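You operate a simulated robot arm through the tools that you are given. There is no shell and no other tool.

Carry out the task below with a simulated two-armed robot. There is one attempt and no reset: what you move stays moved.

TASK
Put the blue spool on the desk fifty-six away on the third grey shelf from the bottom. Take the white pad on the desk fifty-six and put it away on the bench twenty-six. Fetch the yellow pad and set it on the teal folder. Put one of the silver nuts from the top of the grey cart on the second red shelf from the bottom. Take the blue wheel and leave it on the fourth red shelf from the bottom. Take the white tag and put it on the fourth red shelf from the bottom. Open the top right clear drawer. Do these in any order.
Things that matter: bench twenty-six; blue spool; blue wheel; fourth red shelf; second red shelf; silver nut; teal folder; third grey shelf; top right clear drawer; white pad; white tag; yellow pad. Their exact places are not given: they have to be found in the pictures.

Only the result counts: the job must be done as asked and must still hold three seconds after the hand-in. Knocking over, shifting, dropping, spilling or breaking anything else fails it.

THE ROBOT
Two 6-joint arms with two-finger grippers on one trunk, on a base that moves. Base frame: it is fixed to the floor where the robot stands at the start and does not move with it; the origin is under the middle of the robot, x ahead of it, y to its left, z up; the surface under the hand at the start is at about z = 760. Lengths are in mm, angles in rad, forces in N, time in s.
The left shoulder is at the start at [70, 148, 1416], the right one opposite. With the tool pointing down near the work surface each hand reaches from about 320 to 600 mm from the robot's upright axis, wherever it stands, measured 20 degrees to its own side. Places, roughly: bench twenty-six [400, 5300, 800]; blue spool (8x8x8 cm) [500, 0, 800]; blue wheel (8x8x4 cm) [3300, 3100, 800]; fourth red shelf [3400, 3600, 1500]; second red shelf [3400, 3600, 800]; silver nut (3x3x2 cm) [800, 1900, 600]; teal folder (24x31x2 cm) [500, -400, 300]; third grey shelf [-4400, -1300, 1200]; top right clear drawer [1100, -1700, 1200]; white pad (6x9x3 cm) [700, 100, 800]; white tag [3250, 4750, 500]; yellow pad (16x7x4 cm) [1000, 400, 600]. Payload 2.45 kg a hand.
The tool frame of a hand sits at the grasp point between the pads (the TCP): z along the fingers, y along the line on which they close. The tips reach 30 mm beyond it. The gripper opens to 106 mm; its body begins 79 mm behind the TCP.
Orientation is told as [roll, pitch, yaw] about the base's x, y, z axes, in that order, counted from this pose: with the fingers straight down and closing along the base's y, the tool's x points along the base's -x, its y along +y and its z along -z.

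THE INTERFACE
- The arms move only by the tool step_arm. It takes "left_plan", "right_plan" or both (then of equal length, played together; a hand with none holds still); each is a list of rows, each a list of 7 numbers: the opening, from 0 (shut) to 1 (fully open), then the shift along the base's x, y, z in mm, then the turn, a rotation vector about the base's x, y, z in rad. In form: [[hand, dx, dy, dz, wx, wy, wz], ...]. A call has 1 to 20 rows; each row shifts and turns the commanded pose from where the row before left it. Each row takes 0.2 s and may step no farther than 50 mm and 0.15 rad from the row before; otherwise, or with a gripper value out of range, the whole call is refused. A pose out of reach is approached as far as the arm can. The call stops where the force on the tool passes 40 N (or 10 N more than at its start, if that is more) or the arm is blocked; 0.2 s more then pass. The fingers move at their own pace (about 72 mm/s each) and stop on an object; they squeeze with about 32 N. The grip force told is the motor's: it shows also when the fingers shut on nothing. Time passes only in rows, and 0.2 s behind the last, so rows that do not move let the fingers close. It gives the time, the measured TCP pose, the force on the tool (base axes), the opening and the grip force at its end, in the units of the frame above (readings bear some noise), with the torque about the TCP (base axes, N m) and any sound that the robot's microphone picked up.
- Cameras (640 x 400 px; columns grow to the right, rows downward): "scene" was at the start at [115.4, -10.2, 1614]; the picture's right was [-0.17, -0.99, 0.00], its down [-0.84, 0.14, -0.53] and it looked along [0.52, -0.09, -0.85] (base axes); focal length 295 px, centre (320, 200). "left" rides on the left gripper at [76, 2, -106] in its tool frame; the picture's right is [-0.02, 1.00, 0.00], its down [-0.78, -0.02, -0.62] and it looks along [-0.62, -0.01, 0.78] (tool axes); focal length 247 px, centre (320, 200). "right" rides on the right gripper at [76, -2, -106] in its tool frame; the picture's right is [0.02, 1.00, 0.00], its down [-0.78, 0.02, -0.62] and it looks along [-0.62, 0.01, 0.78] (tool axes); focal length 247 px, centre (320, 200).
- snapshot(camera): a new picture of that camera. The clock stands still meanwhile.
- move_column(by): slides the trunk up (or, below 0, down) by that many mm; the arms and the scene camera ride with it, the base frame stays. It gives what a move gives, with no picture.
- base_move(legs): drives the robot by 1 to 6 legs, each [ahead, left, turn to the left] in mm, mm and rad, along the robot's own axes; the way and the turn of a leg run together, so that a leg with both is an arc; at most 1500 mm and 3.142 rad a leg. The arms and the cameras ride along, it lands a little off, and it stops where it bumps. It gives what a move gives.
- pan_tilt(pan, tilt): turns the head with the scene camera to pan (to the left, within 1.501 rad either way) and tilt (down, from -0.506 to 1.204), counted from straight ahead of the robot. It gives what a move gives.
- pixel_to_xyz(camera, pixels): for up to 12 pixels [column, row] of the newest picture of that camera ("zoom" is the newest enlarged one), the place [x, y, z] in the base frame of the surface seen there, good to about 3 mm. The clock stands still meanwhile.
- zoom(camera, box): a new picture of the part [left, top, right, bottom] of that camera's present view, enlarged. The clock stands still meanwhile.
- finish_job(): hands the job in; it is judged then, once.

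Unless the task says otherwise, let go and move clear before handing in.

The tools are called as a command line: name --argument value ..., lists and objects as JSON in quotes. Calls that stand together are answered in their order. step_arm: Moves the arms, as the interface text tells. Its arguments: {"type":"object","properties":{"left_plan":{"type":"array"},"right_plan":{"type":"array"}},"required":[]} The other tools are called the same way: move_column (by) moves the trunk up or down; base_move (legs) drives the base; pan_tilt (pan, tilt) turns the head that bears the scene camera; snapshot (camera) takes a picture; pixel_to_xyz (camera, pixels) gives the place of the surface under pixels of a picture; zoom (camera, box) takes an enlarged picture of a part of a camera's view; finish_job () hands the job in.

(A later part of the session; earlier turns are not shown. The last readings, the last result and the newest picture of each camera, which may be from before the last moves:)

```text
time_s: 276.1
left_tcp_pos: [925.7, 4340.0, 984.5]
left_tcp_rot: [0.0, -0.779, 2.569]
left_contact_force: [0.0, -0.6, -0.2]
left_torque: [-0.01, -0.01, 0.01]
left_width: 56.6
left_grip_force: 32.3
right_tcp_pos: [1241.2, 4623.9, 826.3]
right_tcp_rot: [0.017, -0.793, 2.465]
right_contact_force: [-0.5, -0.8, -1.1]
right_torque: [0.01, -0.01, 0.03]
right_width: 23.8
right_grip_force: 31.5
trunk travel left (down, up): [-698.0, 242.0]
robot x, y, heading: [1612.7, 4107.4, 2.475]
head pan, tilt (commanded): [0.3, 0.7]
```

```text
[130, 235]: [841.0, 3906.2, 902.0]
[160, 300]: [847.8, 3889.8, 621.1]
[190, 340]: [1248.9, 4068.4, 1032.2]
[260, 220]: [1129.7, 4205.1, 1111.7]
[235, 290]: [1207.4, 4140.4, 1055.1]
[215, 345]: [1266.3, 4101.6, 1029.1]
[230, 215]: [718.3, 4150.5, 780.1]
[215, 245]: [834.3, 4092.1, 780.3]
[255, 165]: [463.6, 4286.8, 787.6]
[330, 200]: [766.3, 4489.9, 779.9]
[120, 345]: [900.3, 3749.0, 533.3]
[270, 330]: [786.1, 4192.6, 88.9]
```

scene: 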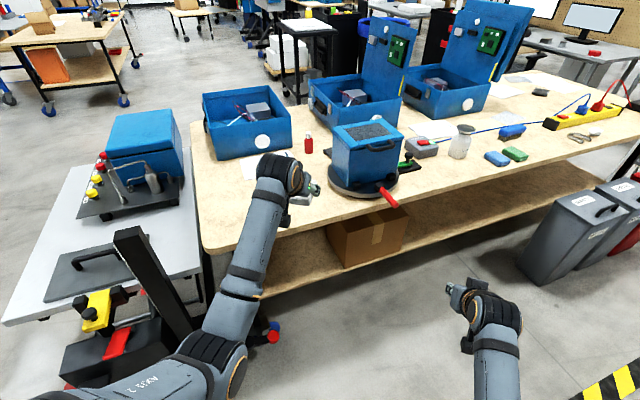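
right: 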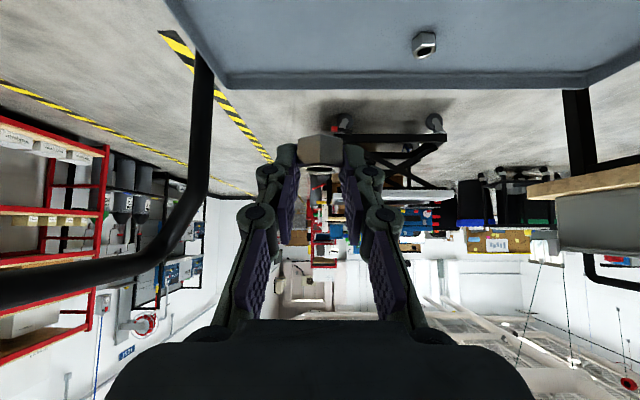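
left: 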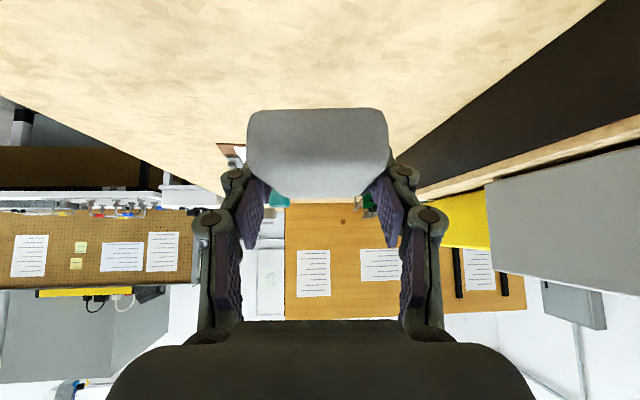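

Clearances are fine. I'll shift the base by (−236,−20) so the pad is over (690,4320).

base_move --legs '[[173, 162, 0]]'

snapshot --camera "left"

snapshot --camera "scene"

```text
time_s: 277.9
left_tcp_pos: [693.1, 4321.2, 985.2]
left_tcp_rot: [-0.001, -0.779, 2.57]
left_contact_force: [0.5, -0.3, 0.1]
left_torque: [-0.01, -0.02, 0.0]
left_width: 56.6
left_grip_force: 31.9
right_tcp_pos: [1009.1, 4606.3, 826.2]
right_tcp_rot: [0.02, -0.795, 2.468]
right_contact_force: [-0.3, 0.2, -0.6]
right_torque: [0.01, -0.04, 0.0]
right_width: 24.0
right_grip_force: 31.8
trunk travel left (down, up): [-698.0, 242.0]
robot x, y, heading: [1377.2, 4090.1, 2.473]
head pan, tilt (commanded): [0.3, 0.7]
```

```text
taken
```

left: 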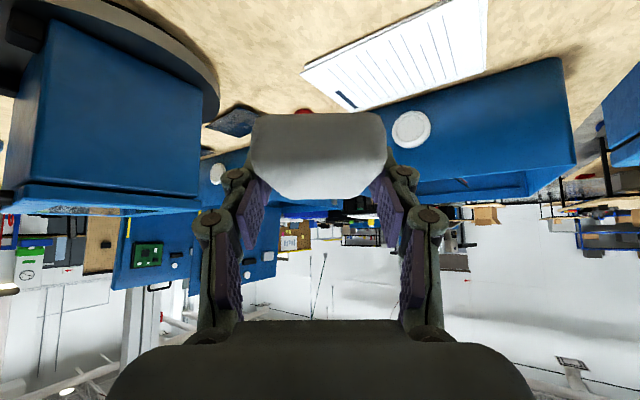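

```text
taken
```

scene: 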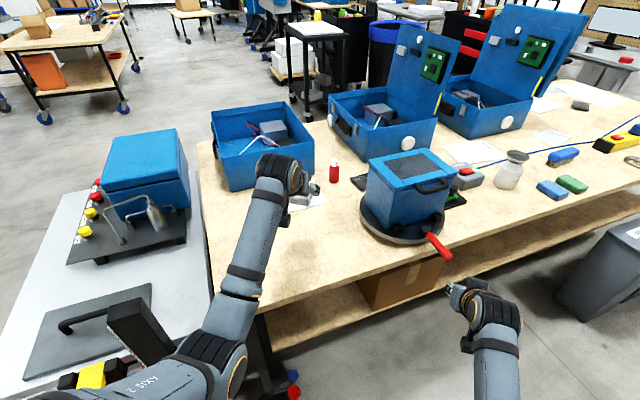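

I'll check the paper's nearest edge under the pad and then lower.

pixel_to_xyz --camera "left" --pixels '[[305, 75], [345, 108], [400, 45], [250, 30], [330, 40], [215, 60], [215, 110]]'

step_arm --left_plan '[[0, 0, 0, -40, 0, 0, 0], [0, 0, 0, -40, 0, 0, 0], [0, 0, 0, -40, 0, 0, 0]]'

snapshot --camera "left"

```text
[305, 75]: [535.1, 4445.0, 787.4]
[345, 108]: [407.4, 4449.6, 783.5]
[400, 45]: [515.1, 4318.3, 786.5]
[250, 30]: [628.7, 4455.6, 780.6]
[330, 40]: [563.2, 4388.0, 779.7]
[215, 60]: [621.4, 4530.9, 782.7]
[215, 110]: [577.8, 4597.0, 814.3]
```

```text
time_s: 278.7
left_tcp_pos: [691.0, 4326.1, 863.4]
left_tcp_rot: [-0.002, -0.777, 2.571]
left_contact_force: [0.1, 0.1, -0.2]
left_torque: [0.0, 0.01, -0.04]
left_width: 56.6
left_grip_force: 31.8
right_tcp_pos: [1008.2, 4606.6, 825.0]
right_tcp_rot: [0.017, -0.79, 2.469]
right_contact_force: [-0.4, 0.0, -0.2]
right_torque: [-0.01, -0.02, 0.0]
right_width: 23.8
right_grip_force: 32.1
trunk travel left (down, up): [-698.0, 242.0]
robot x, y, heading: [1379.6, 4092.2, 2.474]
head pan, tilt (commanded): [0.3, 0.7]
```

```text
taken
```

left: 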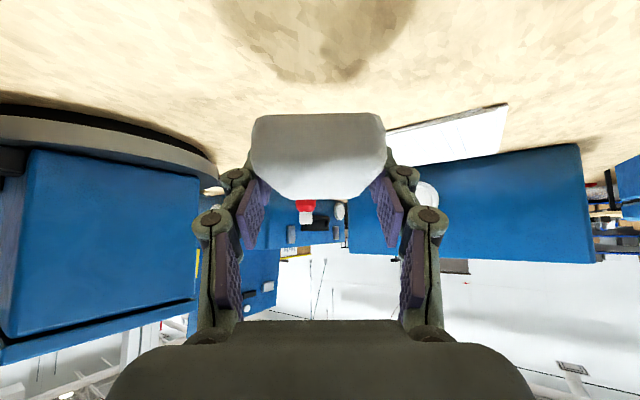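

Clear wood below. I'll lower further to just above contact.

step_arm --left_plan '[[0, 0, 0, -25, 0, 0, 0], [0, 0, 0, -15, 0, 0, 0], [0, 0, 0, -8, 0, 0, 0], [0, 0, 0, -3, 0, 0, 0], [0, 0, 0, 0, 0, 0, 0]]'

pixel_to_xyz --camera "left" --pixels '[[320, 120], [320, 150], [260, 130], [375, 130]]'

```text
time_s: 279.9
left_tcp_pos: [691.8, 4322.3, 812.9]
left_tcp_rot: [0.0, -0.779, 2.57]
left_contact_force: [0.9, -0.6, 0.1]
left_torque: [0.01, -0.02, -0.04]
left_width: 56.7
left_grip_force: 31.7
right_tcp_pos: [1008.8, 4605.9, 826.0]
right_tcp_rot: [0.018, -0.791, 2.469]
right_contact_force: [0.6, 0.3, -0.3]
right_torque: [0.02, 0.01, -0.01]
right_width: 24.3
right_grip_force: 31.6
trunk travel left (down, up): [-698.0, 242.0]
robot x, y, heading: [1379.3, 4090.4, 2.475]
head pan, tilt (commanded): [0.3, 0.7]
```

```text
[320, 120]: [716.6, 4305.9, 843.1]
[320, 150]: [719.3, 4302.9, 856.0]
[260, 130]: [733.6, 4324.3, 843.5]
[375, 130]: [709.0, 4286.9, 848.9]
```

No contact yet at 813. I'll continue in small steps.

step_arm --left_plan '[[0, 0, 0, -3, 0, 0, 0], [0, 0, 0, -2, 0, 0, 0], [0, 0, 0, 0, 0, 0, 0]]'

step_arm --left_plan '[[0, 0, 0, -2, 0, 0, 0], [0, 0, 0, 0, 0, 0, 0]]'

```text
time_s: 280.7
left_tcp_pos: [692.4, 4320.7, 807.5]
left_tcp_rot: [-0.001, -0.777, 2.571]
left_contact_force: [0.2, -0.2, -0.5]
left_torque: [0.02, 0.0, 0.04]
left_width: 56.6
left_grip_force: 31.5
right_tcp_pos: [1008.3, 4607.0, 826.6]
right_tcp_rot: [0.019, -0.791, 2.47]
right_contact_force: [-0.1, 0.2, -0.1]
right_torque: [0.01, -0.01, 0.01]
right_width: 23.9
right_grip_force: 31.8
trunk travel left (down, up): [-698.0, 242.0]
robot x, y, heading: [1378.2, 4091.7, 2.474]
head pan, tilt (commanded): [0.3, 0.7]
```

```text
time_s: 281.3
left_tcp_pos: [691.4, 4321.0, 806.6]
left_tcp_rot: [0.001, -0.78, 2.57]
left_contact_force: [0.0, 1.9, 3.5]
left_torque: [-0.01, 0.06, -0.01]
left_width: 56.6
left_grip_force: 32.1
right_tcp_pos: [1008.5, 4607.0, 826.9]
right_tcp_rot: [0.017, -0.791, 2.468]
right_contact_force: [0.0, -0.3, -0.6]
right_torque: [0.0, 0.0, 0.0]
right_width: 24.1
right_grip_force: 31.9
trunk travel left (down, up): [-698.0, 242.0]
robot x, y, heading: [1379.3, 4091.3, 2.471]
head pan, tilt (commanded): [0.3, 0.7]
```

Contact at 806.6. I'll release and lift away.

step_arm --left_plan '[[0.6, 0, 0, 0, 0, 0, 0], [0.75, 0, 0, 0, 0, 0, 0], [0.75, 0, 0, 0, 0, 0, 0], [0.75, 6, -4, 12, 0, 0, 0], [0.75, 15, -10, 35, 0, 0, 0], [0.75, 20, -10, 40, 0, 0, 0], [0.5, 20, -10, 42, 0, 0, 0], [0, 0, 0, 45, 0, 0, 0]]'

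snapshot --camera "left"

snapshot --camera "scene"

```text
time_s: 283.1
left_tcp_pos: [755.2, 4289.0, 978.1]
left_tcp_rot: [0.0, -0.777, 2.571]
left_contact_force: [-0.6, -0.2, -0.6]
left_torque: [0.0, -0.03, 0.02]
left_width: 5.6
left_grip_force: 2.8
right_tcp_pos: [1008.9, 4605.6, 825.5]
right_tcp_rot: [0.019, -0.791, 2.467]
right_contact_force: [0.4, 1.0, -0.5]
right_torque: [0.01, 0.03, 0.01]
right_width: 23.6
right_grip_force: 32.1
trunk travel left (down, up): [-698.0, 242.0]
robot x, y, heading: [1381.3, 4090.5, 2.471]
head pan, tilt (commanded): [0.3, 0.7]
```

```text
taken
```

left: 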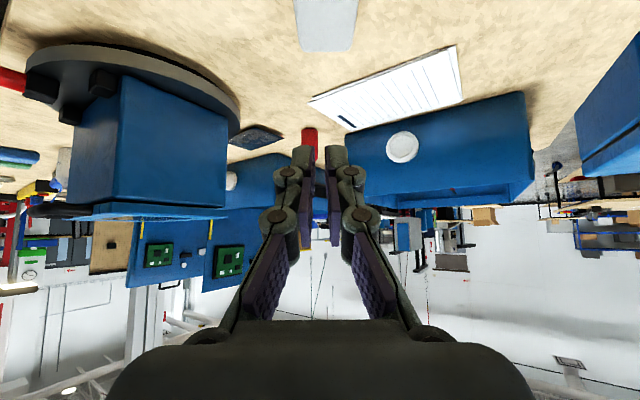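

```text
taken
```

scene: 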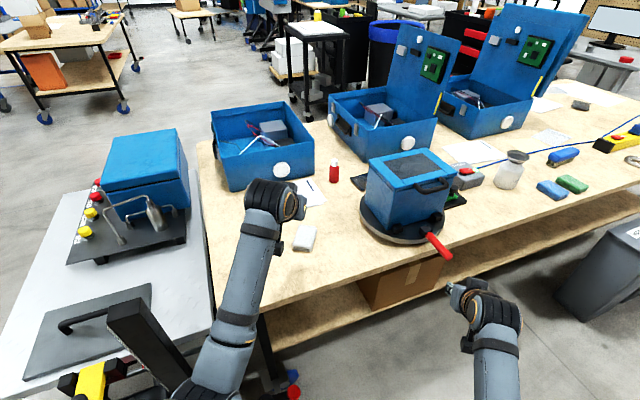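

The white pad lies on bench twenty-six. Now I'll back off and turn to face the racks to the east.

base_move --legs '[[-173, -162, 0], [0, 0, -1.2], [0, 0, -1.27]]'

pan_tilt --pan 0.1 --tilt 0.3

snapshot --camera "scene"

```text
time_s: 291.0
left_tcp_pos: [2227.9, 4352.3, 979.0]
left_tcp_rot: [0.002, -0.78, 0.119]
left_contact_force: [0.4, 0.1, -0.2]
left_torque: [0.01, 0.05, 0.02]
left_width: 0.0
left_grip_force: 28.8
right_tcp_pos: [2237.3, 3945.9, 826.1]
right_tcp_rot: [0.017, -0.791, 0.015]
right_contact_force: [-0.8, 0.5, -0.7]
right_torque: [-0.01, -0.02, 0.01]
right_width: 24.1
right_grip_force: 31.4
trunk travel left (down, up): [-698.0, 242.0]
robot x, y, heading: [1619.3, 4106.0, 0.021]
head pan, tilt (commanded): [0.3, 0.7]
```

```text
time_s: 291.8
left_tcp_pos: [2228.2, 4352.1, 978.2]
left_tcp_rot: [0.001, -0.779, 0.117]
left_contact_force: [-0.2, 0.5, -0.2]
left_torque: [-0.04, -0.02, -0.01]
left_width: 0.0
left_grip_force: 28.7
right_tcp_pos: [2236.1, 3945.2, 825.8]
right_tcp_rot: [0.017, -0.79, 0.016]
right_contact_force: [0.0, 0.2, -0.9]
right_torque: [0.02, 0.01, -0.01]
right_width: 23.7
right_grip_force: 31.7
trunk travel left (down, up): [-698.0, 242.0]
robot x, y, heading: [1620.9, 4107.0, 0.022]
head pan, tilt (commanded): [0.099, 0.3]
```

```text
taken
```

scene: 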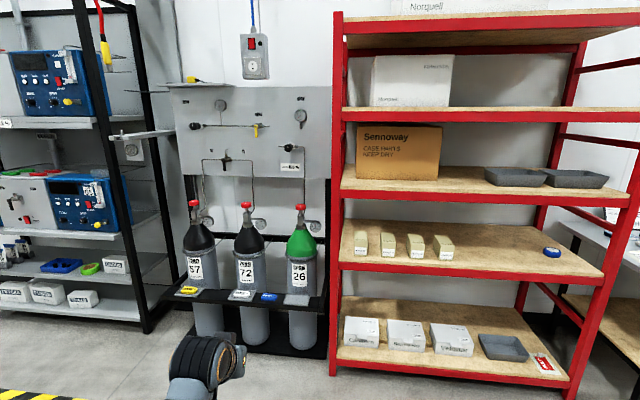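

I have a good frontal view of the red rack and the gas-bottle ledge with tags (188,291)–(297,300). Zooming into both.

zoom --camera "scene" --box '[160, 270, 340, 330]'

pixel_to_xyz --camera "zoom" --pixels '[[100, 145], [283, 157], [385, 170], [485, 183], [285, 190], [283, 165], [230, 165], [335, 160]]'

zoom --camera "scene" --box '[480, 210, 640, 310]'

pixel_to_xyz --camera "zoom" --pixels '[[285, 155], [285, 165], [285, 175], [255, 165], [310, 165], [200, 180], [450, 220], [610, 150], [570, 260]]'

```text
3.56 times, centred on (250, 300) of scene
```

zoom: 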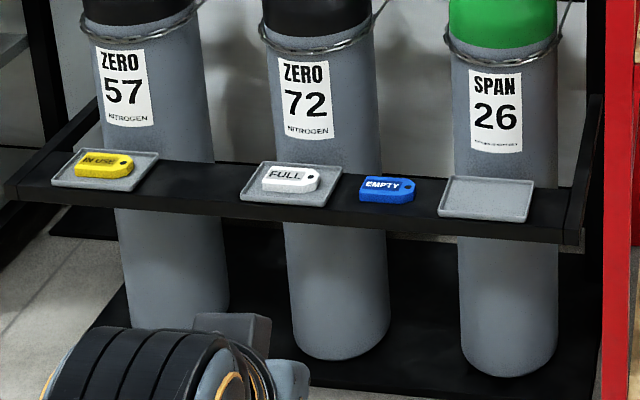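

```text
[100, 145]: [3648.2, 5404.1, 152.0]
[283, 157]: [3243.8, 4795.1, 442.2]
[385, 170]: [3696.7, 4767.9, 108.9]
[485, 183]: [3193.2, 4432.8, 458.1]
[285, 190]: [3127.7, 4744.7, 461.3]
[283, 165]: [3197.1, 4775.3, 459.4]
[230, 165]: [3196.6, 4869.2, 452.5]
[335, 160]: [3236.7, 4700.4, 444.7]
```

```text
4.00 times, centred on (560, 260) of scene
```

zoom: 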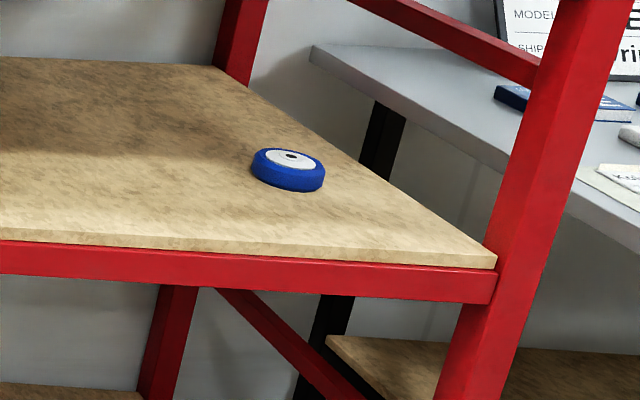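

```text
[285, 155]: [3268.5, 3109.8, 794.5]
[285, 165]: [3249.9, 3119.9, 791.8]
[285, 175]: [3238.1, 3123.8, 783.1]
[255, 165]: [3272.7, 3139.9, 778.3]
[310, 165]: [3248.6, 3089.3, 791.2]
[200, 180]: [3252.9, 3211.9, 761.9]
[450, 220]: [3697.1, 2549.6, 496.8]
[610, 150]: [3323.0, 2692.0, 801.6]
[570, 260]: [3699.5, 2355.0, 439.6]
```

The blue wheel is on the second red shelf at ≈(3265,3112), z 760–794, and the white "FULL" tag lies in a tray at ≈(3220,4775,450). I'll swing the left arm aside and examine the second shelf for a free place for the nut.

step_arm --left_plan '[[0, -26, 36, 0, 0, 0, 0.105], [0, -26, 36, 0, 0, 0, 0.105], [0, -26, 36, 0, 0, 0, 0.105], [0, -26, 36, 0, 0, 0, 0.105], [0, -26, 36, 0, 0, 0, 0.105], [0, -26, 36, 0, 0, 0, 0.105], [0, -26, 36, 0, 0, 0, 0.105], [0, -26, 36, 0, 0, 0, 0.105]]'

base_move --legs '[[550, -560, -0.02]]'

pan_tilt --pan 0.0 --tilt 0.45

snapshot --camera "scene"

```text
time_s: 293.6
left_tcp_pos: [2018.8, 4545.3, 942.0]
left_tcp_rot: [-0.006, -0.782, 0.955]
left_contact_force: [-0.6, -0.5, -0.1]
left_torque: [0.01, -0.05, -0.04]
left_width: 0.0
left_grip_force: 28.6
left hand out of reach, approached as far as the arm can: row 6, 7, 8
right_tcp_pos: [2235.8, 3946.7, 826.9]
right_tcp_rot: [0.014, -0.793, 0.017]
right_contact_force: [-0.3, 0.1, 0.4]
right_torque: [-0.05, -0.02, 0.01]
right_width: 24.1
right_grip_force: 31.8
trunk travel left (down, up): [-698.0, 242.0]
robot x, y, heading: [1622.2, 4110.7, 0.023]
head pan, tilt (commanded): [0.099, 0.3]
```

```text
time_s: 297.9
left_tcp_pos: [2597.8, 4026.6, 943.0]
left_tcp_rot: [-0.003, -0.782, 0.971]
left_contact_force: [-0.2, -0.4, -0.2]
left_torque: [-0.01, -0.01, 0.0]
left_width: 0.0
left_grip_force: 28.7
right_tcp_pos: [2824.8, 3431.7, 827.0]
right_tcp_rot: [0.017, -0.791, 0.035]
right_contact_force: [0.9, 0.1, -0.5]
right_torque: [0.02, 0.01, 0.02]
right_width: 23.9
right_grip_force: 31.7
trunk travel left (down, up): [-698.0, 242.0]
robot x, y, heading: [2206.0, 3580.0, 0.044]
head pan, tilt (commanded): [0.099, 0.3]
```

```text
time_s: 298.6
left_tcp_pos: [2596.6, 4027.4, 942.6]
left_tcp_rot: [-0.003, -0.781, 0.969]
left_contact_force: [0.3, 0.3, 1.2]
left_torque: [0.0, -0.02, 0.0]
left_width: 0.0
left_grip_force: 28.7
right_tcp_pos: [2825.0, 3432.7, 825.8]
right_tcp_rot: [0.017, -0.792, 0.035]
right_contact_force: [-0.6, -0.6, -1.0]
right_torque: [-0.01, 0.0, 0.04]
right_width: 24.0
right_grip_force: 31.9
trunk travel left (down, up): [-698.0, 242.0]
robot x, y, heading: [2210.1, 3585.3, 0.044]
head pan, tilt (commanded): [0.0, 0.45]
```

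```text
taken
```

scene: 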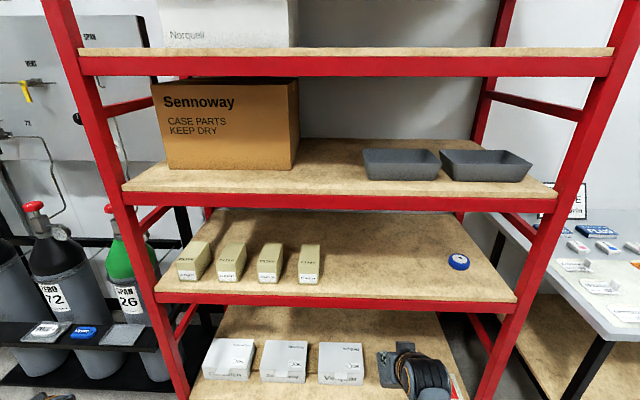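

From here all boards are visible. I'll measure beams, boards and the free area on the second shelf.

pixel_to_xyz --camera "scene" --pixels '[[380, 270], [380, 292], [300, 280], [400, 240], [340, 195], [340, 208], [350, 65], [350, 52], [505, 290], [165, 285], [460, 255], [400, 300]]'

```text
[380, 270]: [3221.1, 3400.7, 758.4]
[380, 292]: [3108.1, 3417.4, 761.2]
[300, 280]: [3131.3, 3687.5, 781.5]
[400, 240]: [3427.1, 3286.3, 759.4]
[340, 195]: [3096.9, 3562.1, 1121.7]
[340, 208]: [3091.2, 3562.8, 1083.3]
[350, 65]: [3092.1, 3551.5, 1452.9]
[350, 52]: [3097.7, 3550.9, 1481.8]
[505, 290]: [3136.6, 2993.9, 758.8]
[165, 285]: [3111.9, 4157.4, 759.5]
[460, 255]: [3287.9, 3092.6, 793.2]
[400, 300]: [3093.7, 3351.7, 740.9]
```

Second board z=760, front x≈3092, third beam underside ≈1075. The free spot is near (3230,3400). I'll straighten and drive in.

base_move --legs '[[0, 0, -0.044], [395, 0, 0]]'

snapshot --camera "right"

snapshot --camera "scene"

```text
time_s: 301.4
left_tcp_pos: [3000.7, 4013.2, 941.6]
left_tcp_rot: [-0.004, -0.783, 0.935]
left_contact_force: [0.7, 0.2, -0.4]
left_torque: [0.0, 0.01, 0.03]
left_width: 0.2
left_grip_force: 28.6
right_tcp_pos: [3206.7, 3411.1, 826.3]
right_tcp_rot: [0.015, -0.793, 0.0]
right_contact_force: [-0.2, 0.0, -0.5]
right_torque: [0.02, 0.06, -0.02]
right_width: 23.8
right_grip_force: 32.1
trunk travel left (down, up): [-698.0, 242.0]
robot x, y, heading: [2594.6, 3584.3, 0.011]
head pan, tilt (commanded): [0.0, 0.45]
```

```text
taken
```

right: 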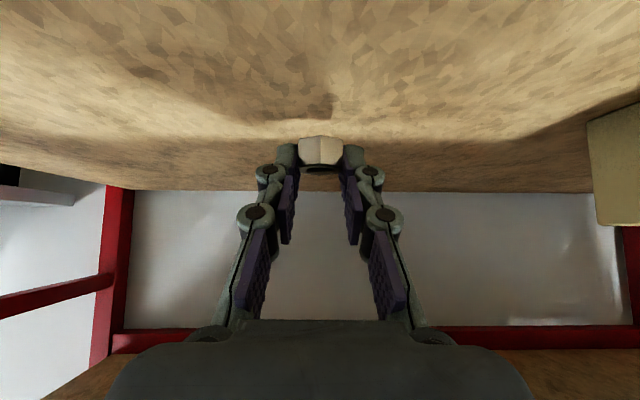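

```text
taken
```

scene: 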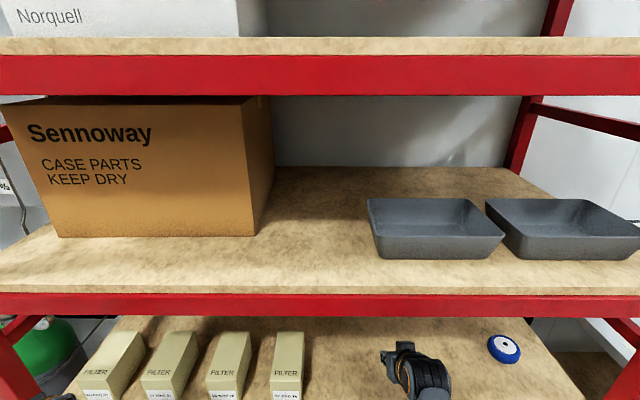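

The nut is over the free wood of the second shelf. Lowering.

step_arm --right_plan '[[0, 3, 0, -18, 0, 0, 0], [0, 3, 0, -12, 0, 0, 0], [0, 0, 0, -5, 0, 0, 0], [0, 0, 0, 0, 0, 0, 0]]'

step_arm --right_plan '[[0, 0, 0, -2, 0, 0, 0], [0, 0, 0, -2, 0, 0, 0], [0, 0, 0, 0, 0, 0, 0]]'

snapshot --camera "right"

```text
time_s: 302.4
left_tcp_pos: [2999.4, 4014.0, 941.8]
left_tcp_rot: [-0.003, -0.783, 0.937]
left_contact_force: [-1.3, -0.3, 0.2]
left_torque: [0.01, -0.01, -0.01]
left_width: 0.0
left_grip_force: 29.0
right_tcp_pos: [3213.3, 3411.2, 791.9]
right_tcp_rot: [0.018, -0.791, -0.001]
right_contact_force: [-0.2, 0.5, -0.3]
right_torque: [0.01, -0.03, -0.03]
right_width: 23.9
right_grip_force: 31.7
trunk travel left (down, up): [-698.0, 242.0]
robot x, y, heading: [2591.8, 3581.0, 0.006]
head pan, tilt (commanded): [0.0, 0.45]
```

```text
time_s: 303.2
left_tcp_pos: [2998.6, 4013.1, 942.5]
left_tcp_rot: [-0.004, -0.782, 0.936]
left_contact_force: [-0.2, 1.2, 0.4]
left_torque: [0.0, 0.02, 0.01]
left_width: 0.3
left_grip_force: 28.8
right_tcp_pos: [3212.3, 3411.3, 789.1]
right_tcp_rot: [0.016, -0.796, 0.0]
right_contact_force: [-1.0, -0.2, 7.1]
right_torque: [-0.06, -0.05, -0.02]
right_width: 24.0
right_grip_force: 31.8
trunk travel left (down, up): [-698.0, 242.0]
robot x, y, heading: [2593.4, 3582.4, 0.005]
head pan, tilt (commanded): [0.0, 0.45]
```

```text
taken
```

right: 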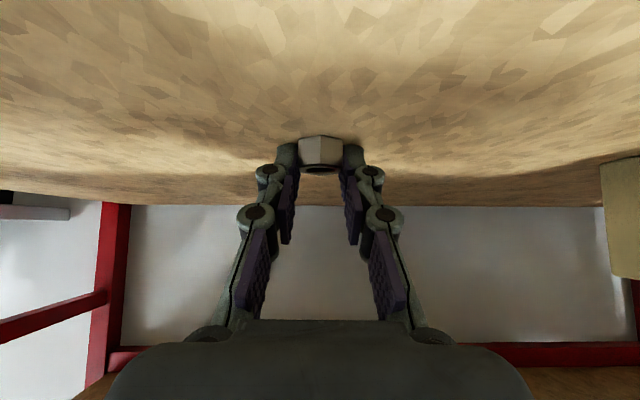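

Contact (7 N). I'll release the nut and draw back upward.

step_arm --right_plan '[[0.35, 0, 0, 0.5, 0, 0, 0], [0.55, 0, 0, 0, 0, 0, 0], [0.55, 0, 0, 0, 0, 0, 0], [0.55, -8, 0, 10, 0, 0, 0], [0.55, -20, 0, 25, 0, 0, 0], [0.55, -30, 0, 25, 0, 0, 0]]'

snapshot --camera "right"

```text
time_s: 304.6
left_tcp_pos: [2999.1, 4013.5, 943.7]
left_tcp_rot: [-0.006, -0.782, 0.938]
left_contact_force: [-0.1, -0.8, -0.2]
left_torque: [0.04, 0.02, -0.02]
left_width: 0.0
left_grip_force: 28.6
right_tcp_pos: [3153.9, 3408.5, 848.9]
right_tcp_rot: [0.017, -0.794, 0.002]
right_contact_force: [-0.6, 0.0, -0.5]
right_torque: [0.02, 0.01, -0.01]
right_width: 58.2
right_grip_force: 0.0
trunk travel left (down, up): [-698.0, 242.0]
robot x, y, heading: [2592.8, 3579.9, 0.006]
head pan, tilt (commanded): [0.0, 0.45]
```

```text
taken
```

right: 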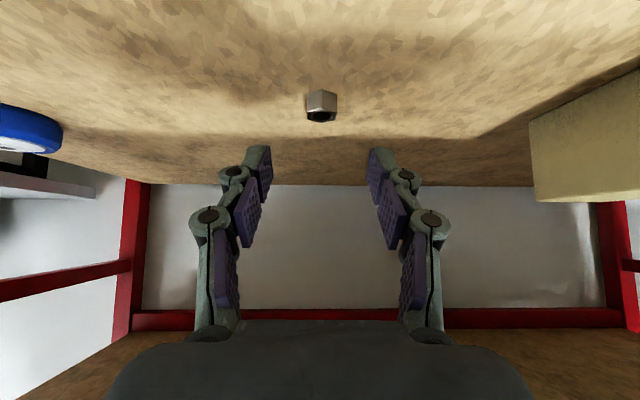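

The nut stands on the second shelf. Next, the blue wheel: I'll back out, shift right to y≈3110 for the right hand, and look.

base_move --legs '[[-170, 0, -0.006], [0, -298, 0]]'

step_arm --right_plan '[[0.9, 0, 0, 0, 0, 0, 0], [0.9, 0, 0, 0, 0, 0, 0]]'

pan_tilt --pan -0.3 --tilt 0.6

snapshot --camera "scene"

snapshot --camera "right"

```text
time_s: 307.7
left_tcp_pos: [2831.0, 3717.0, 943.6]
left_tcp_rot: [-0.003, -0.782, 0.935]
left_contact_force: [-0.5, 0.7, -0.3]
left_torque: [0.03, 0.03, -0.01]
left_width: 0.2
left_grip_force: 28.8
right_tcp_pos: [2983.0, 3112.4, 849.2]
right_tcp_rot: [0.016, -0.791, -0.003]
right_contact_force: [-0.9, -0.5, -0.3]
right_torque: [0.01, 0.0, 0.0]
right_width: 58.2
right_grip_force: 0.0
trunk travel left (down, up): [-698.0, 242.0]
robot x, y, heading: [2421.9, 3286.4, 0.004]
head pan, tilt (commanded): [0.0, 0.45]
```

```text
time_s: 308.3
left_tcp_pos: [2829.6, 3717.0, 941.9]
left_tcp_rot: [-0.004, -0.782, 0.934]
left_contact_force: [-0.6, -0.7, 0.3]
left_torque: [0.01, 0.01, 0.02]
left_width: 0.0
left_grip_force: 28.5
right_tcp_pos: [2982.6, 3112.1, 849.3]
right_tcp_rot: [0.017, -0.791, -0.003]
right_contact_force: [0.1, -0.4, 0.3]
right_torque: [0.0, -0.02, 0.0]
right_width: 95.3
right_grip_force: 0.0
trunk travel left (down, up): [-698.0, 242.0]
robot x, y, heading: [2423.1, 3288.2, 0.008]
head pan, tilt (commanded): [0.0, 0.45]
```

```text
time_s: 309.1
left_tcp_pos: [2829.9, 3717.3, 942.1]
left_tcp_rot: [-0.004, -0.781, 0.934]
left_contact_force: [-0.1, -0.2, -0.2]
left_torque: [0.02, -0.01, -0.01]
left_width: 0.0
left_grip_force: 28.5
right_tcp_pos: [2983.1, 3112.8, 848.3]
right_tcp_rot: [0.017, -0.791, -0.001]
right_contact_force: [0.6, -0.1, 0.3]
right_torque: [-0.05, -0.01, 0.01]
right_width: 95.0
right_grip_force: 0.1
trunk travel left (down, up): [-698.0, 242.0]
robot x, y, heading: [2424.1, 3284.9, -0.0]
head pan, tilt (commanded): [-0.3, 0.6]
```

```text
taken
```

scene: 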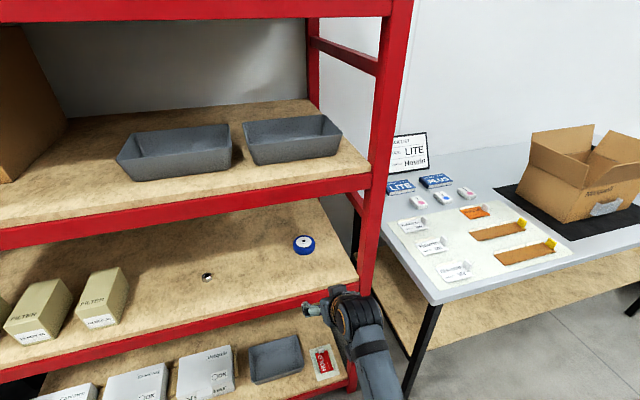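

```text
taken
```

right: 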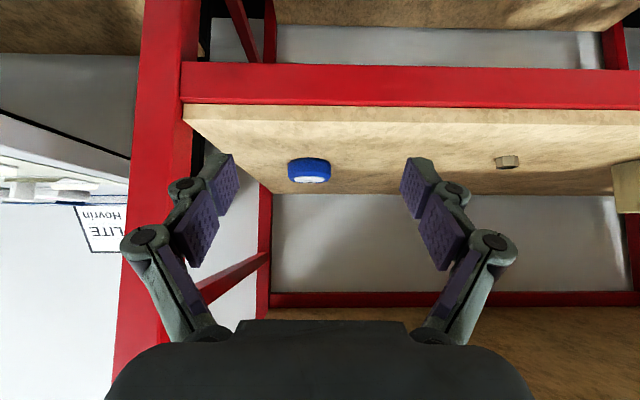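

The wheel is at (309,170) in the right camera and the rack's post is at its left. I'll measure both.

pixel_to_xyz --camera "right" --pixels '[[190, 115], [180, 80], [290, 170], [329, 170], [309, 165], [309, 180], [309, 158], [150, 100]]'

zoom --camera "scene" --box '[270, 220, 370, 320]'

pixel_to_xyz --camera "zoom" --pixels '[[155, 90], [250, 90], [205, 65], [205, 130], [200, 100], [300, 310], [385, 280], [395, 230]]'

```text
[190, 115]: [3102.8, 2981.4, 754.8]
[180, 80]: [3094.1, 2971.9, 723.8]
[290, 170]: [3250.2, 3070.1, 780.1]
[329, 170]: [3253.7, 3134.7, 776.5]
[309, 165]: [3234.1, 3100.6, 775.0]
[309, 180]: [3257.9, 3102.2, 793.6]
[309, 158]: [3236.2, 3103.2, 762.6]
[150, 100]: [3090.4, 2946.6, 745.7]
```

```text
4.00 times, centred on (320, 270) of scene
```

zoom: 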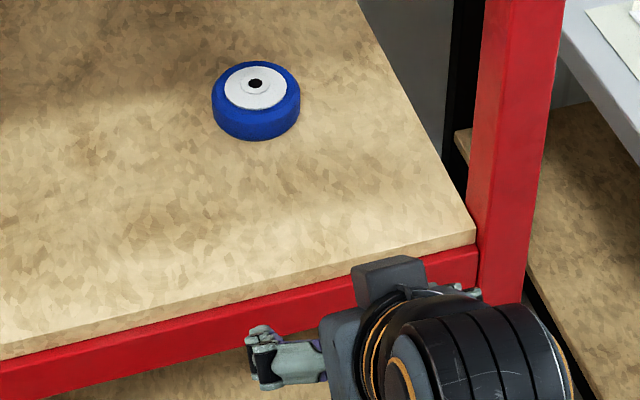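

```text
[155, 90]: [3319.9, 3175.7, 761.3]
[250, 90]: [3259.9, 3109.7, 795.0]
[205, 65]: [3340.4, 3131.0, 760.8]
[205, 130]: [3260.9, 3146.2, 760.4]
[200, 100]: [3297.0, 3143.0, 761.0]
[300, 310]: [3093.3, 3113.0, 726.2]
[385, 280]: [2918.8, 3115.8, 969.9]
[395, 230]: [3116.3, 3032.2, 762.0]
```

Wheel centre ≈(3268,3102), z 762–795; the post's inner edge is y≈2978. I'll drive in 200 mm, then reach with the arm.

base_move --legs '[[200, -10, 0]]'

snapshot --camera "right"

pixel_to_xyz --camera "right" --pixels '[[320, 90], [280, 90], [360, 90], [320, 110], [320, 120], [320, 80]]'

```text
time_s: 310.7
left_tcp_pos: [3034.5, 3705.8, 942.2]
left_tcp_rot: [-0.004, -0.783, 0.927]
left_contact_force: [-1.1, -1.2, 0.6]
left_torque: [0.03, 0.0, 0.03]
left_width: 0.2
left_grip_force: 28.7
right_tcp_pos: [3183.3, 3100.1, 848.7]
right_tcp_rot: [0.019, -0.79, -0.01]
right_contact_force: [1.2, -0.5, 0.5]
right_torque: [-0.01, 0.01, 0.02]
right_width: 95.5
right_grip_force: 0.1
trunk travel left (down, up): [-698.0, 242.0]
robot x, y, heading: [2624.1, 3276.6, -0.003]
head pan, tilt (commanded): [-0.3, 0.6]
```

```text
taken
```

right: 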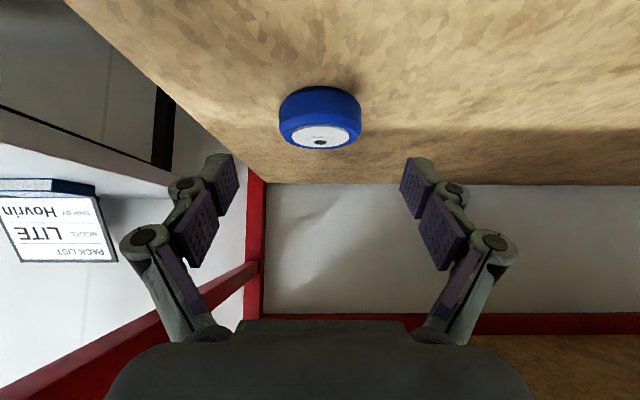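

```text
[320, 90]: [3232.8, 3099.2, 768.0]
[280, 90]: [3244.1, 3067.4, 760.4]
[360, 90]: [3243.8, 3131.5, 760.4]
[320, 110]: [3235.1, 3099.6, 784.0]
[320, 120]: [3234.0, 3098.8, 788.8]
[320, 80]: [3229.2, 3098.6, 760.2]
```

The wheel is centred in view. Moving in around it.

step_arm --right_plan '[[0.9, 28, 0, -19, 0, 0, 0], [0.9, 28, 0, -19, 0, 0, 0], [0.9, 28, 0, -19, 0, 0, 0], [0.9, 0, 0, 0, 0, 0, 0]]'

snapshot --camera "right"

```text
time_s: 311.7
left_tcp_pos: [3035.2, 3706.2, 943.0]
left_tcp_rot: [-0.002, -0.783, 0.927]
left_contact_force: [0.1, 0.4, 0.2]
left_torque: [-0.03, 0.02, -0.03]
left_width: 0.0
left_grip_force: 28.3
right_tcp_pos: [3266.1, 3100.4, 793.9]
right_tcp_rot: [0.018, -0.792, -0.008]
right_contact_force: [0.3, 0.1, -0.2]
right_torque: [0.02, -0.03, 0.0]
right_width: 95.3
right_grip_force: 0.0
trunk travel left (down, up): [-698.0, 242.0]
robot x, y, heading: [2623.7, 3279.6, -0.002]
head pan, tilt (commanded): [-0.3, 0.6]
```

```text
taken
```

right: 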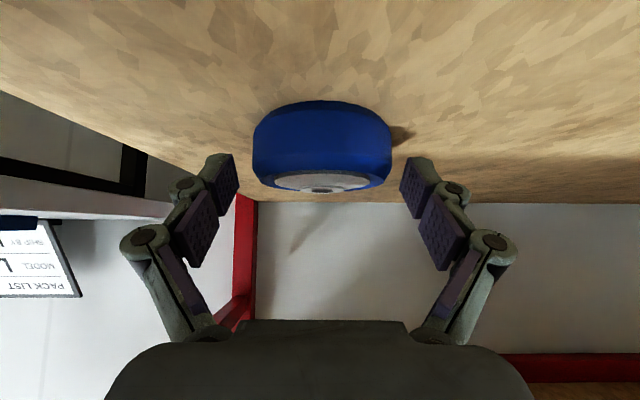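

Lower 3 mm and close on the wheel.

step_arm --right_plan '[[0.9, 0, 0, -3, 0, 0, 0], [0.6, 0, 0, 0, 0, 0, 0], [0.3, 0, 0, 0, 0, 0, 0], [0, 0, 0, 0, 0, 0, 0], [0, 0, 0, 0, 0, 0, 0]]'

step_arm --right_plan '[[0, 0, 0, 10, 0, 0, 0], [0, 0, 0, 25, 0, 0, 0], [0, -10, 0, 25, 0, 0, 0]]'

snapshot --camera "right"

```text
time_s: 312.9
left_tcp_pos: [3035.9, 3705.3, 942.2]
left_tcp_rot: [-0.002, -0.783, 0.927]
left_contact_force: [-0.1, 1.1, 0.0]
left_torque: [-0.02, 0.01, 0.02]
left_width: 0.0
left_grip_force: 28.5
right_tcp_pos: [3268.0, 3100.1, 790.4]
right_tcp_rot: [0.02, -0.793, -0.008]
right_contact_force: [-0.2, 1.6, 2.0]
right_torque: [0.06, 0.06, -0.04]
right_width: 72.5
right_grip_force: 31.8
trunk travel left (down, up): [-698.0, 242.0]
robot x, y, heading: [2624.9, 3277.5, -0.002]
head pan, tilt (commanded): [-0.3, 0.6]
```

```text
time_s: 313.7
left_tcp_pos: [3035.3, 3703.8, 942.7]
left_tcp_rot: [-0.005, -0.782, 0.929]
left_contact_force: [-0.3, -0.4, 0.4]
left_torque: [0.01, 0.03, -0.01]
left_width: 0.1
left_grip_force: 28.9
right_tcp_pos: [3256.3, 3099.3, 848.9]
right_tcp_rot: [0.015, -0.791, -0.006]
right_contact_force: [0.3, 0.3, -0.9]
right_torque: [0.01, -0.01, 0.0]
right_width: 72.2
right_grip_force: 31.8
trunk travel left (down, up): [-698.0, 242.0]
robot x, y, heading: [2623.9, 3279.7, 0.002]
head pan, tilt (commanded): [-0.3, 0.6]
```

```text
taken
```

right: 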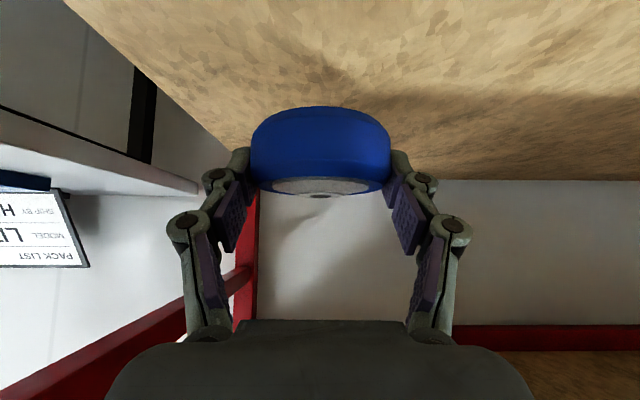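

Wheel gripped at 72 mm. I'll back out, raise the trunk fully and lift the arm toward the fourth shelf's height.

base_move --legs '[[-400, 0, 0], [0, 120, 0]]'

move_column --by 240

step_arm --right_plan '[[0, 10, 0, 45, 0, 0, 0], [0, 10, 0, 45, 0, 0, 0], [0, 10, 0, 45, 0, 0, 0], [0, 10, 0, 45, 0, 0, 0], [0, 10, 0, 45, 0, 0, 0], [0, 10, 0, 45, 0, 0, 0], [0, 10, 0, 45, 0, 0, 0], [0, 10, 0, 45, 0, 0, 0], [0, 0, 0, 45, 0, 0, 0], [0, 0, 0, 45, 0, 0, 0]]'

pan_tilt --pan -0.1 --tilt 0.15

snapshot --camera "scene"

```text
time_s: 317.0
left_tcp_pos: [2645.9, 3826.6, 942.3]
left_tcp_rot: [-0.003, -0.782, 0.927]
left_contact_force: [0.8, 0.4, 0.7]
left_torque: [0.02, 0.0, 0.01]
left_width: 0.3
left_grip_force: 28.7
right_tcp_pos: [2866.3, 3219.8, 848.1]
right_tcp_rot: [0.017, -0.79, -0.009]
right_contact_force: [0.1, 0.3, -1.4]
right_torque: [-0.01, -0.01, -0.02]
right_width: 72.2
right_grip_force: 32.0
trunk travel left (down, up): [-698.0, 242.0]
robot x, y, heading: [2234.3, 3400.3, -0.003]
head pan, tilt (commanded): [-0.3, 0.6]
```

```text
time_s: 319.5
left_tcp_pos: [2647.1, 3825.8, 1181.8]
left_tcp_rot: [-0.004, -0.782, 0.928]
left_contact_force: [0.4, 0.4, -0.1]
left_torque: [-0.02, -0.01, -0.01]
left_width: 0.4
left_grip_force: 28.5
right_tcp_pos: [2868.0, 3219.8, 1088.7]
right_tcp_rot: [0.018, -0.791, -0.008]
right_contact_force: [-0.8, 0.6, -1.6]
right_torque: [-0.01, 0.02, -0.02]
right_width: 72.1
right_grip_force: 32.8
trunk travel left (down, up): [-938.0, 2.0]
robot x, y, heading: [2236.5, 3397.6, -0.001]
head pan, tilt (commanded): [-0.3, 0.6]
```

```text
time_s: 321.7
left_tcp_pos: [2644.4, 3826.2, 1181.4]
left_tcp_rot: [-0.003, -0.783, 0.928]
left_contact_force: [-0.2, -0.3, 1.3]
left_torque: [0.01, -0.05, -0.01]
left_width: 0.0
left_grip_force: 28.8
right_tcp_pos: [2947.5, 3224.6, 1542.9]
right_tcp_rot: [0.014, -0.791, -0.008]
right_contact_force: [0.4, 0.7, -1.0]
right_torque: [-0.02, -0.01, -0.02]
right_width: 72.2
right_grip_force: 31.9
trunk travel left (down, up): [-938.0, 2.0]
robot x, y, heading: [2233.5, 3399.2, 0.001]
head pan, tilt (commanded): [-0.3, 0.6]
```

```text
time_s: 322.6
left_tcp_pos: [2646.4, 3826.4, 1182.5]
left_tcp_rot: [-0.002, -0.783, 0.928]
left_contact_force: [0.0, 0.8, -0.3]
left_torque: [-0.03, -0.03, -0.03]
left_width: 0.1
left_grip_force: 28.4
right_tcp_pos: [2950.2, 3224.0, 1540.8]
right_tcp_rot: [0.018, -0.792, -0.009]
right_contact_force: [-0.1, 0.4, -2.0]
right_torque: [0.0, -0.01, -0.01]
right_width: 72.1
right_grip_force: 32.1
trunk travel left (down, up): [-938.0, 2.0]
robot x, y, heading: [2234.1, 3396.1, -0.0]
head pan, tilt (commanded): [-0.099, 0.15]
```

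```text
taken
```

scene: 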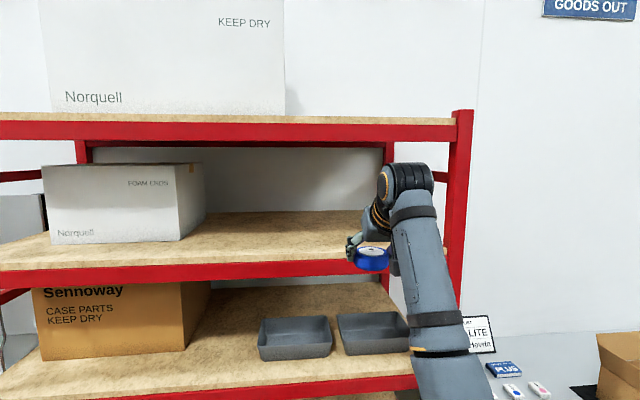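

The arm reached z≈1541 with the same tilt. I'll measure the fourth board and the beam above.

pixel_to_xyz --camera "scene" --pixels '[[280, 230], [300, 250], [280, 262], [280, 137], [280, 120], [340, 225], [200, 230], [450, 280], [360, 250]]'

snapshot --camera "right"

```text
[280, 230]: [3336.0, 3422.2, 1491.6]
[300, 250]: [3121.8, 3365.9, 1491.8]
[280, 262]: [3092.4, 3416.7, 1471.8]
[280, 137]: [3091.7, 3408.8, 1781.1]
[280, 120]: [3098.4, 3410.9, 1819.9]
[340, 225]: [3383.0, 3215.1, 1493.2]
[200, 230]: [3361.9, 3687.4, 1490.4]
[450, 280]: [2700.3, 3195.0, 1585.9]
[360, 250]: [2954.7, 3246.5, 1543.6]
```

```text
taken
```

right: 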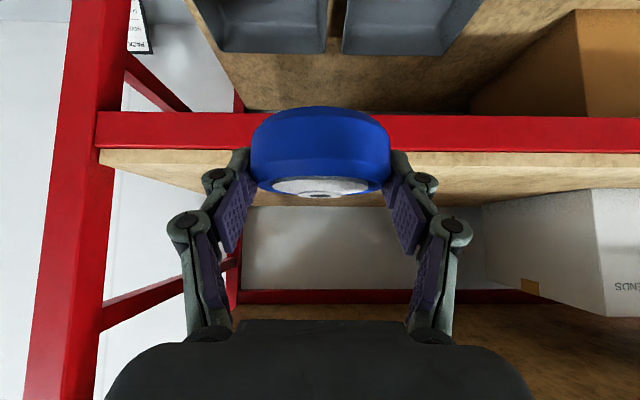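

Fourth board z≈1492, beam above begins at ≈1775. I'll check the wrist's top height to be sure it fits below that beam.

zoom --camera "scene" --box '[330, 140, 470, 290]'

pixel_to_xyz --camera "zoom" --pixels '[[240, 70], [300, 65], [370, 70], [340, 90], [250, 110], [200, 130], [180, 190], [330, 150]]'

```text
2.67 times, centred on (400, 215) of scene
```

zoom: 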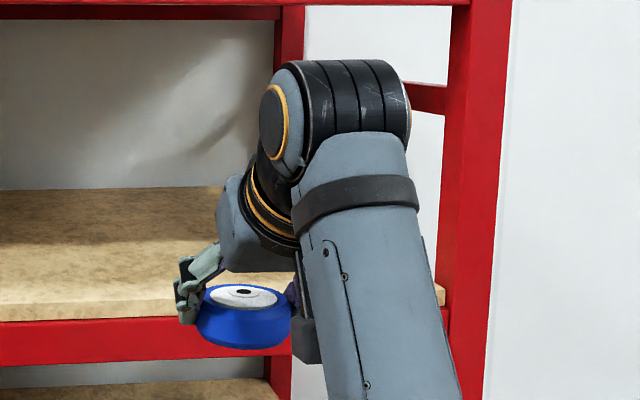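

```text
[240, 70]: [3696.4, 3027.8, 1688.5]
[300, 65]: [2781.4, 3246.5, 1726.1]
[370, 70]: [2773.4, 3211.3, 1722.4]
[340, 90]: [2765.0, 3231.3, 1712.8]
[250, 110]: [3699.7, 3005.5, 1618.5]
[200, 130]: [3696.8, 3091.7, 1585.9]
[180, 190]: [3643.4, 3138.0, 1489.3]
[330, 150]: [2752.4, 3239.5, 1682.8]
```

There's room: the wrist stays below 1735. I'll drive forward 255 mm to put the wheel over the fourth board.

base_move --legs '[[255, 0, 0]]'

snapshot --camera "right"

snapshot --camera "scene"

```text
time_s: 324.4
left_tcp_pos: [2898.2, 3825.0, 1184.4]
left_tcp_rot: [-0.007, -0.783, 0.926]
left_contact_force: [-0.1, 0.5, -0.1]
left_torque: [0.0, 0.0, -0.04]
left_width: 0.2
left_grip_force: 28.4
right_tcp_pos: [3199.0, 3222.2, 1544.3]
right_tcp_rot: [0.018, -0.793, -0.011]
right_contact_force: [-0.4, -0.5, -0.3]
right_torque: [0.01, -0.03, -0.06]
right_width: 72.2
right_grip_force: 32.4
trunk travel left (down, up): [-938.0, 2.0]
robot x, y, heading: [2487.6, 3395.2, -0.001]
head pan, tilt (commanded): [-0.099, 0.15]
```

```text
taken
```

right: 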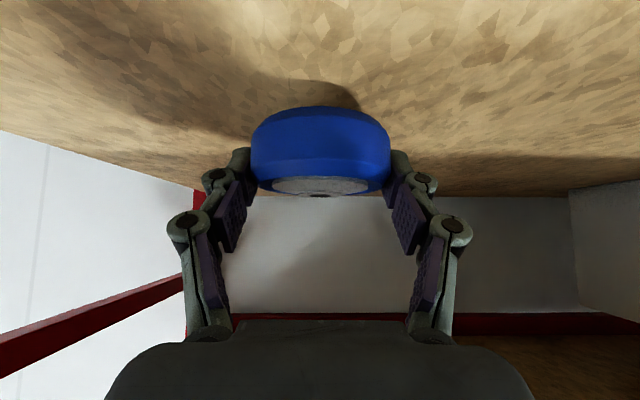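

```text
taken
```

scene: 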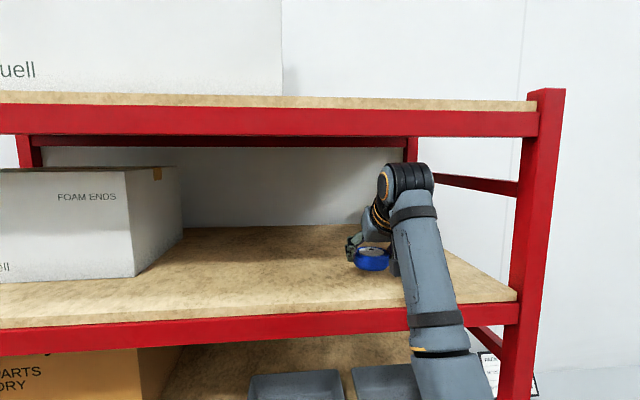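

The wheel is over the fourth board. Lowering to contact.

step_arm --right_plan '[[0, 0, 0, -12, 0, 0, 0], [0, 0, 0, -8, 0, 0, 0], [0, 0, 0, -2, 0, 0, 0], [0, 0, 0, 0, 0, 0, 0]]'

step_arm --right_plan '[[0, 0, 0, -2, 0, 0, 0], [0, 0, 0, 0, 0, 0, 0]]'

```text
time_s: 325.4
left_tcp_pos: [2899.6, 3825.7, 1182.9]
left_tcp_rot: [-0.004, -0.782, 0.925]
left_contact_force: [0.2, 0.7, 0.9]
left_torque: [-0.01, 0.0, 0.0]
left_width: 0.2
left_grip_force: 28.9
right_tcp_pos: [3200.8, 3222.2, 1520.8]
right_tcp_rot: [0.018, -0.795, -0.009]
right_contact_force: [-1.6, -1.2, 3.8]
right_torque: [-0.2, 0.1, -0.03]
right_width: 72.2
right_grip_force: 31.5
trunk travel left (down, up): [-938.0, 2.0]
robot x, y, heading: [2488.9, 3400.3, -0.005]
head pan, tilt (commanded): [-0.099, 0.15]
```

```text
time_s: 326.0
left_tcp_pos: [2900.1, 3824.4, 1183.3]
left_tcp_rot: [-0.006, -0.781, 0.927]
left_contact_force: [-0.5, -0.2, -0.6]
left_torque: [0.0, 0.0, -0.01]
left_width: 0.0
left_grip_force: 28.9
right_tcp_pos: [3201.1, 3222.8, 1521.3]
right_tcp_rot: [0.016, -0.797, -0.007]
right_contact_force: [6.6, -1.6, 18.0]
right_torque: [-0.64, 0.21, 0.2]
right_width: 72.5
right_grip_force: 32.0
trunk travel left (down, up): [-938.0, 2.0]
robot x, y, heading: [2493.7, 3401.5, -0.009]
head pan, tilt (commanded): [-0.099, 0.15]
```

Firm contact (18 N). I'll ease up slightly, open, and withdraw.

step_arm --right_plan '[[0, 0, 0, 1.5, 0, 0, 0], [0.8, 0, 0, 0, 0, 0, 0], [0.9, 0, 0, 0, 0, 0, 0], [0.9, 0, 0, 0, 0, 0, 0], [0.9, -10, 0, 12, 0, 0, 0], [0.9, -25, 0, 18, 0, 0, 0], [0.9, -30, 0, 10, 0, 0, 0]]'

snapshot --camera "right"

snapshot --camera "scene"

```text
time_s: 327.6
left_tcp_pos: [2899.9, 3824.6, 1182.6]
left_tcp_rot: [-0.003, -0.782, 0.927]
left_contact_force: [-0.4, 0.3, 0.2]
left_torque: [0.0, 0.02, 0.0]
left_width: 0.2
left_grip_force: 28.5
right_tcp_pos: [3139.4, 3222.2, 1556.7]
right_tcp_rot: [0.016, -0.795, -0.01]
right_contact_force: [-0.2, 0.3, -0.1]
right_torque: [0.04, -0.01, -0.03]
right_width: 95.7
right_grip_force: 0.0
right hand out of reach, approached as far as the arm can: row 7
trunk travel left (down, up): [-938.0, 2.0]
robot x, y, heading: [2485.9, 3399.2, -0.003]
head pan, tilt (commanded): [-0.099, 0.15]
```

```text
taken
```

right: 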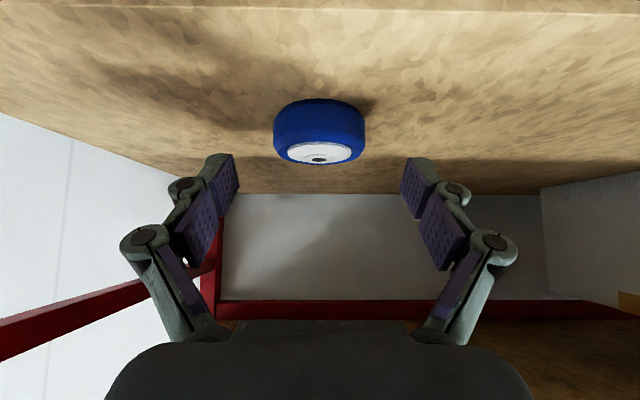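

```text
taken
```

scene: 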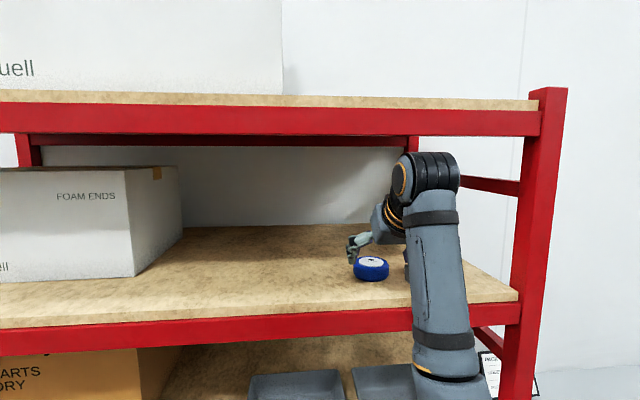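

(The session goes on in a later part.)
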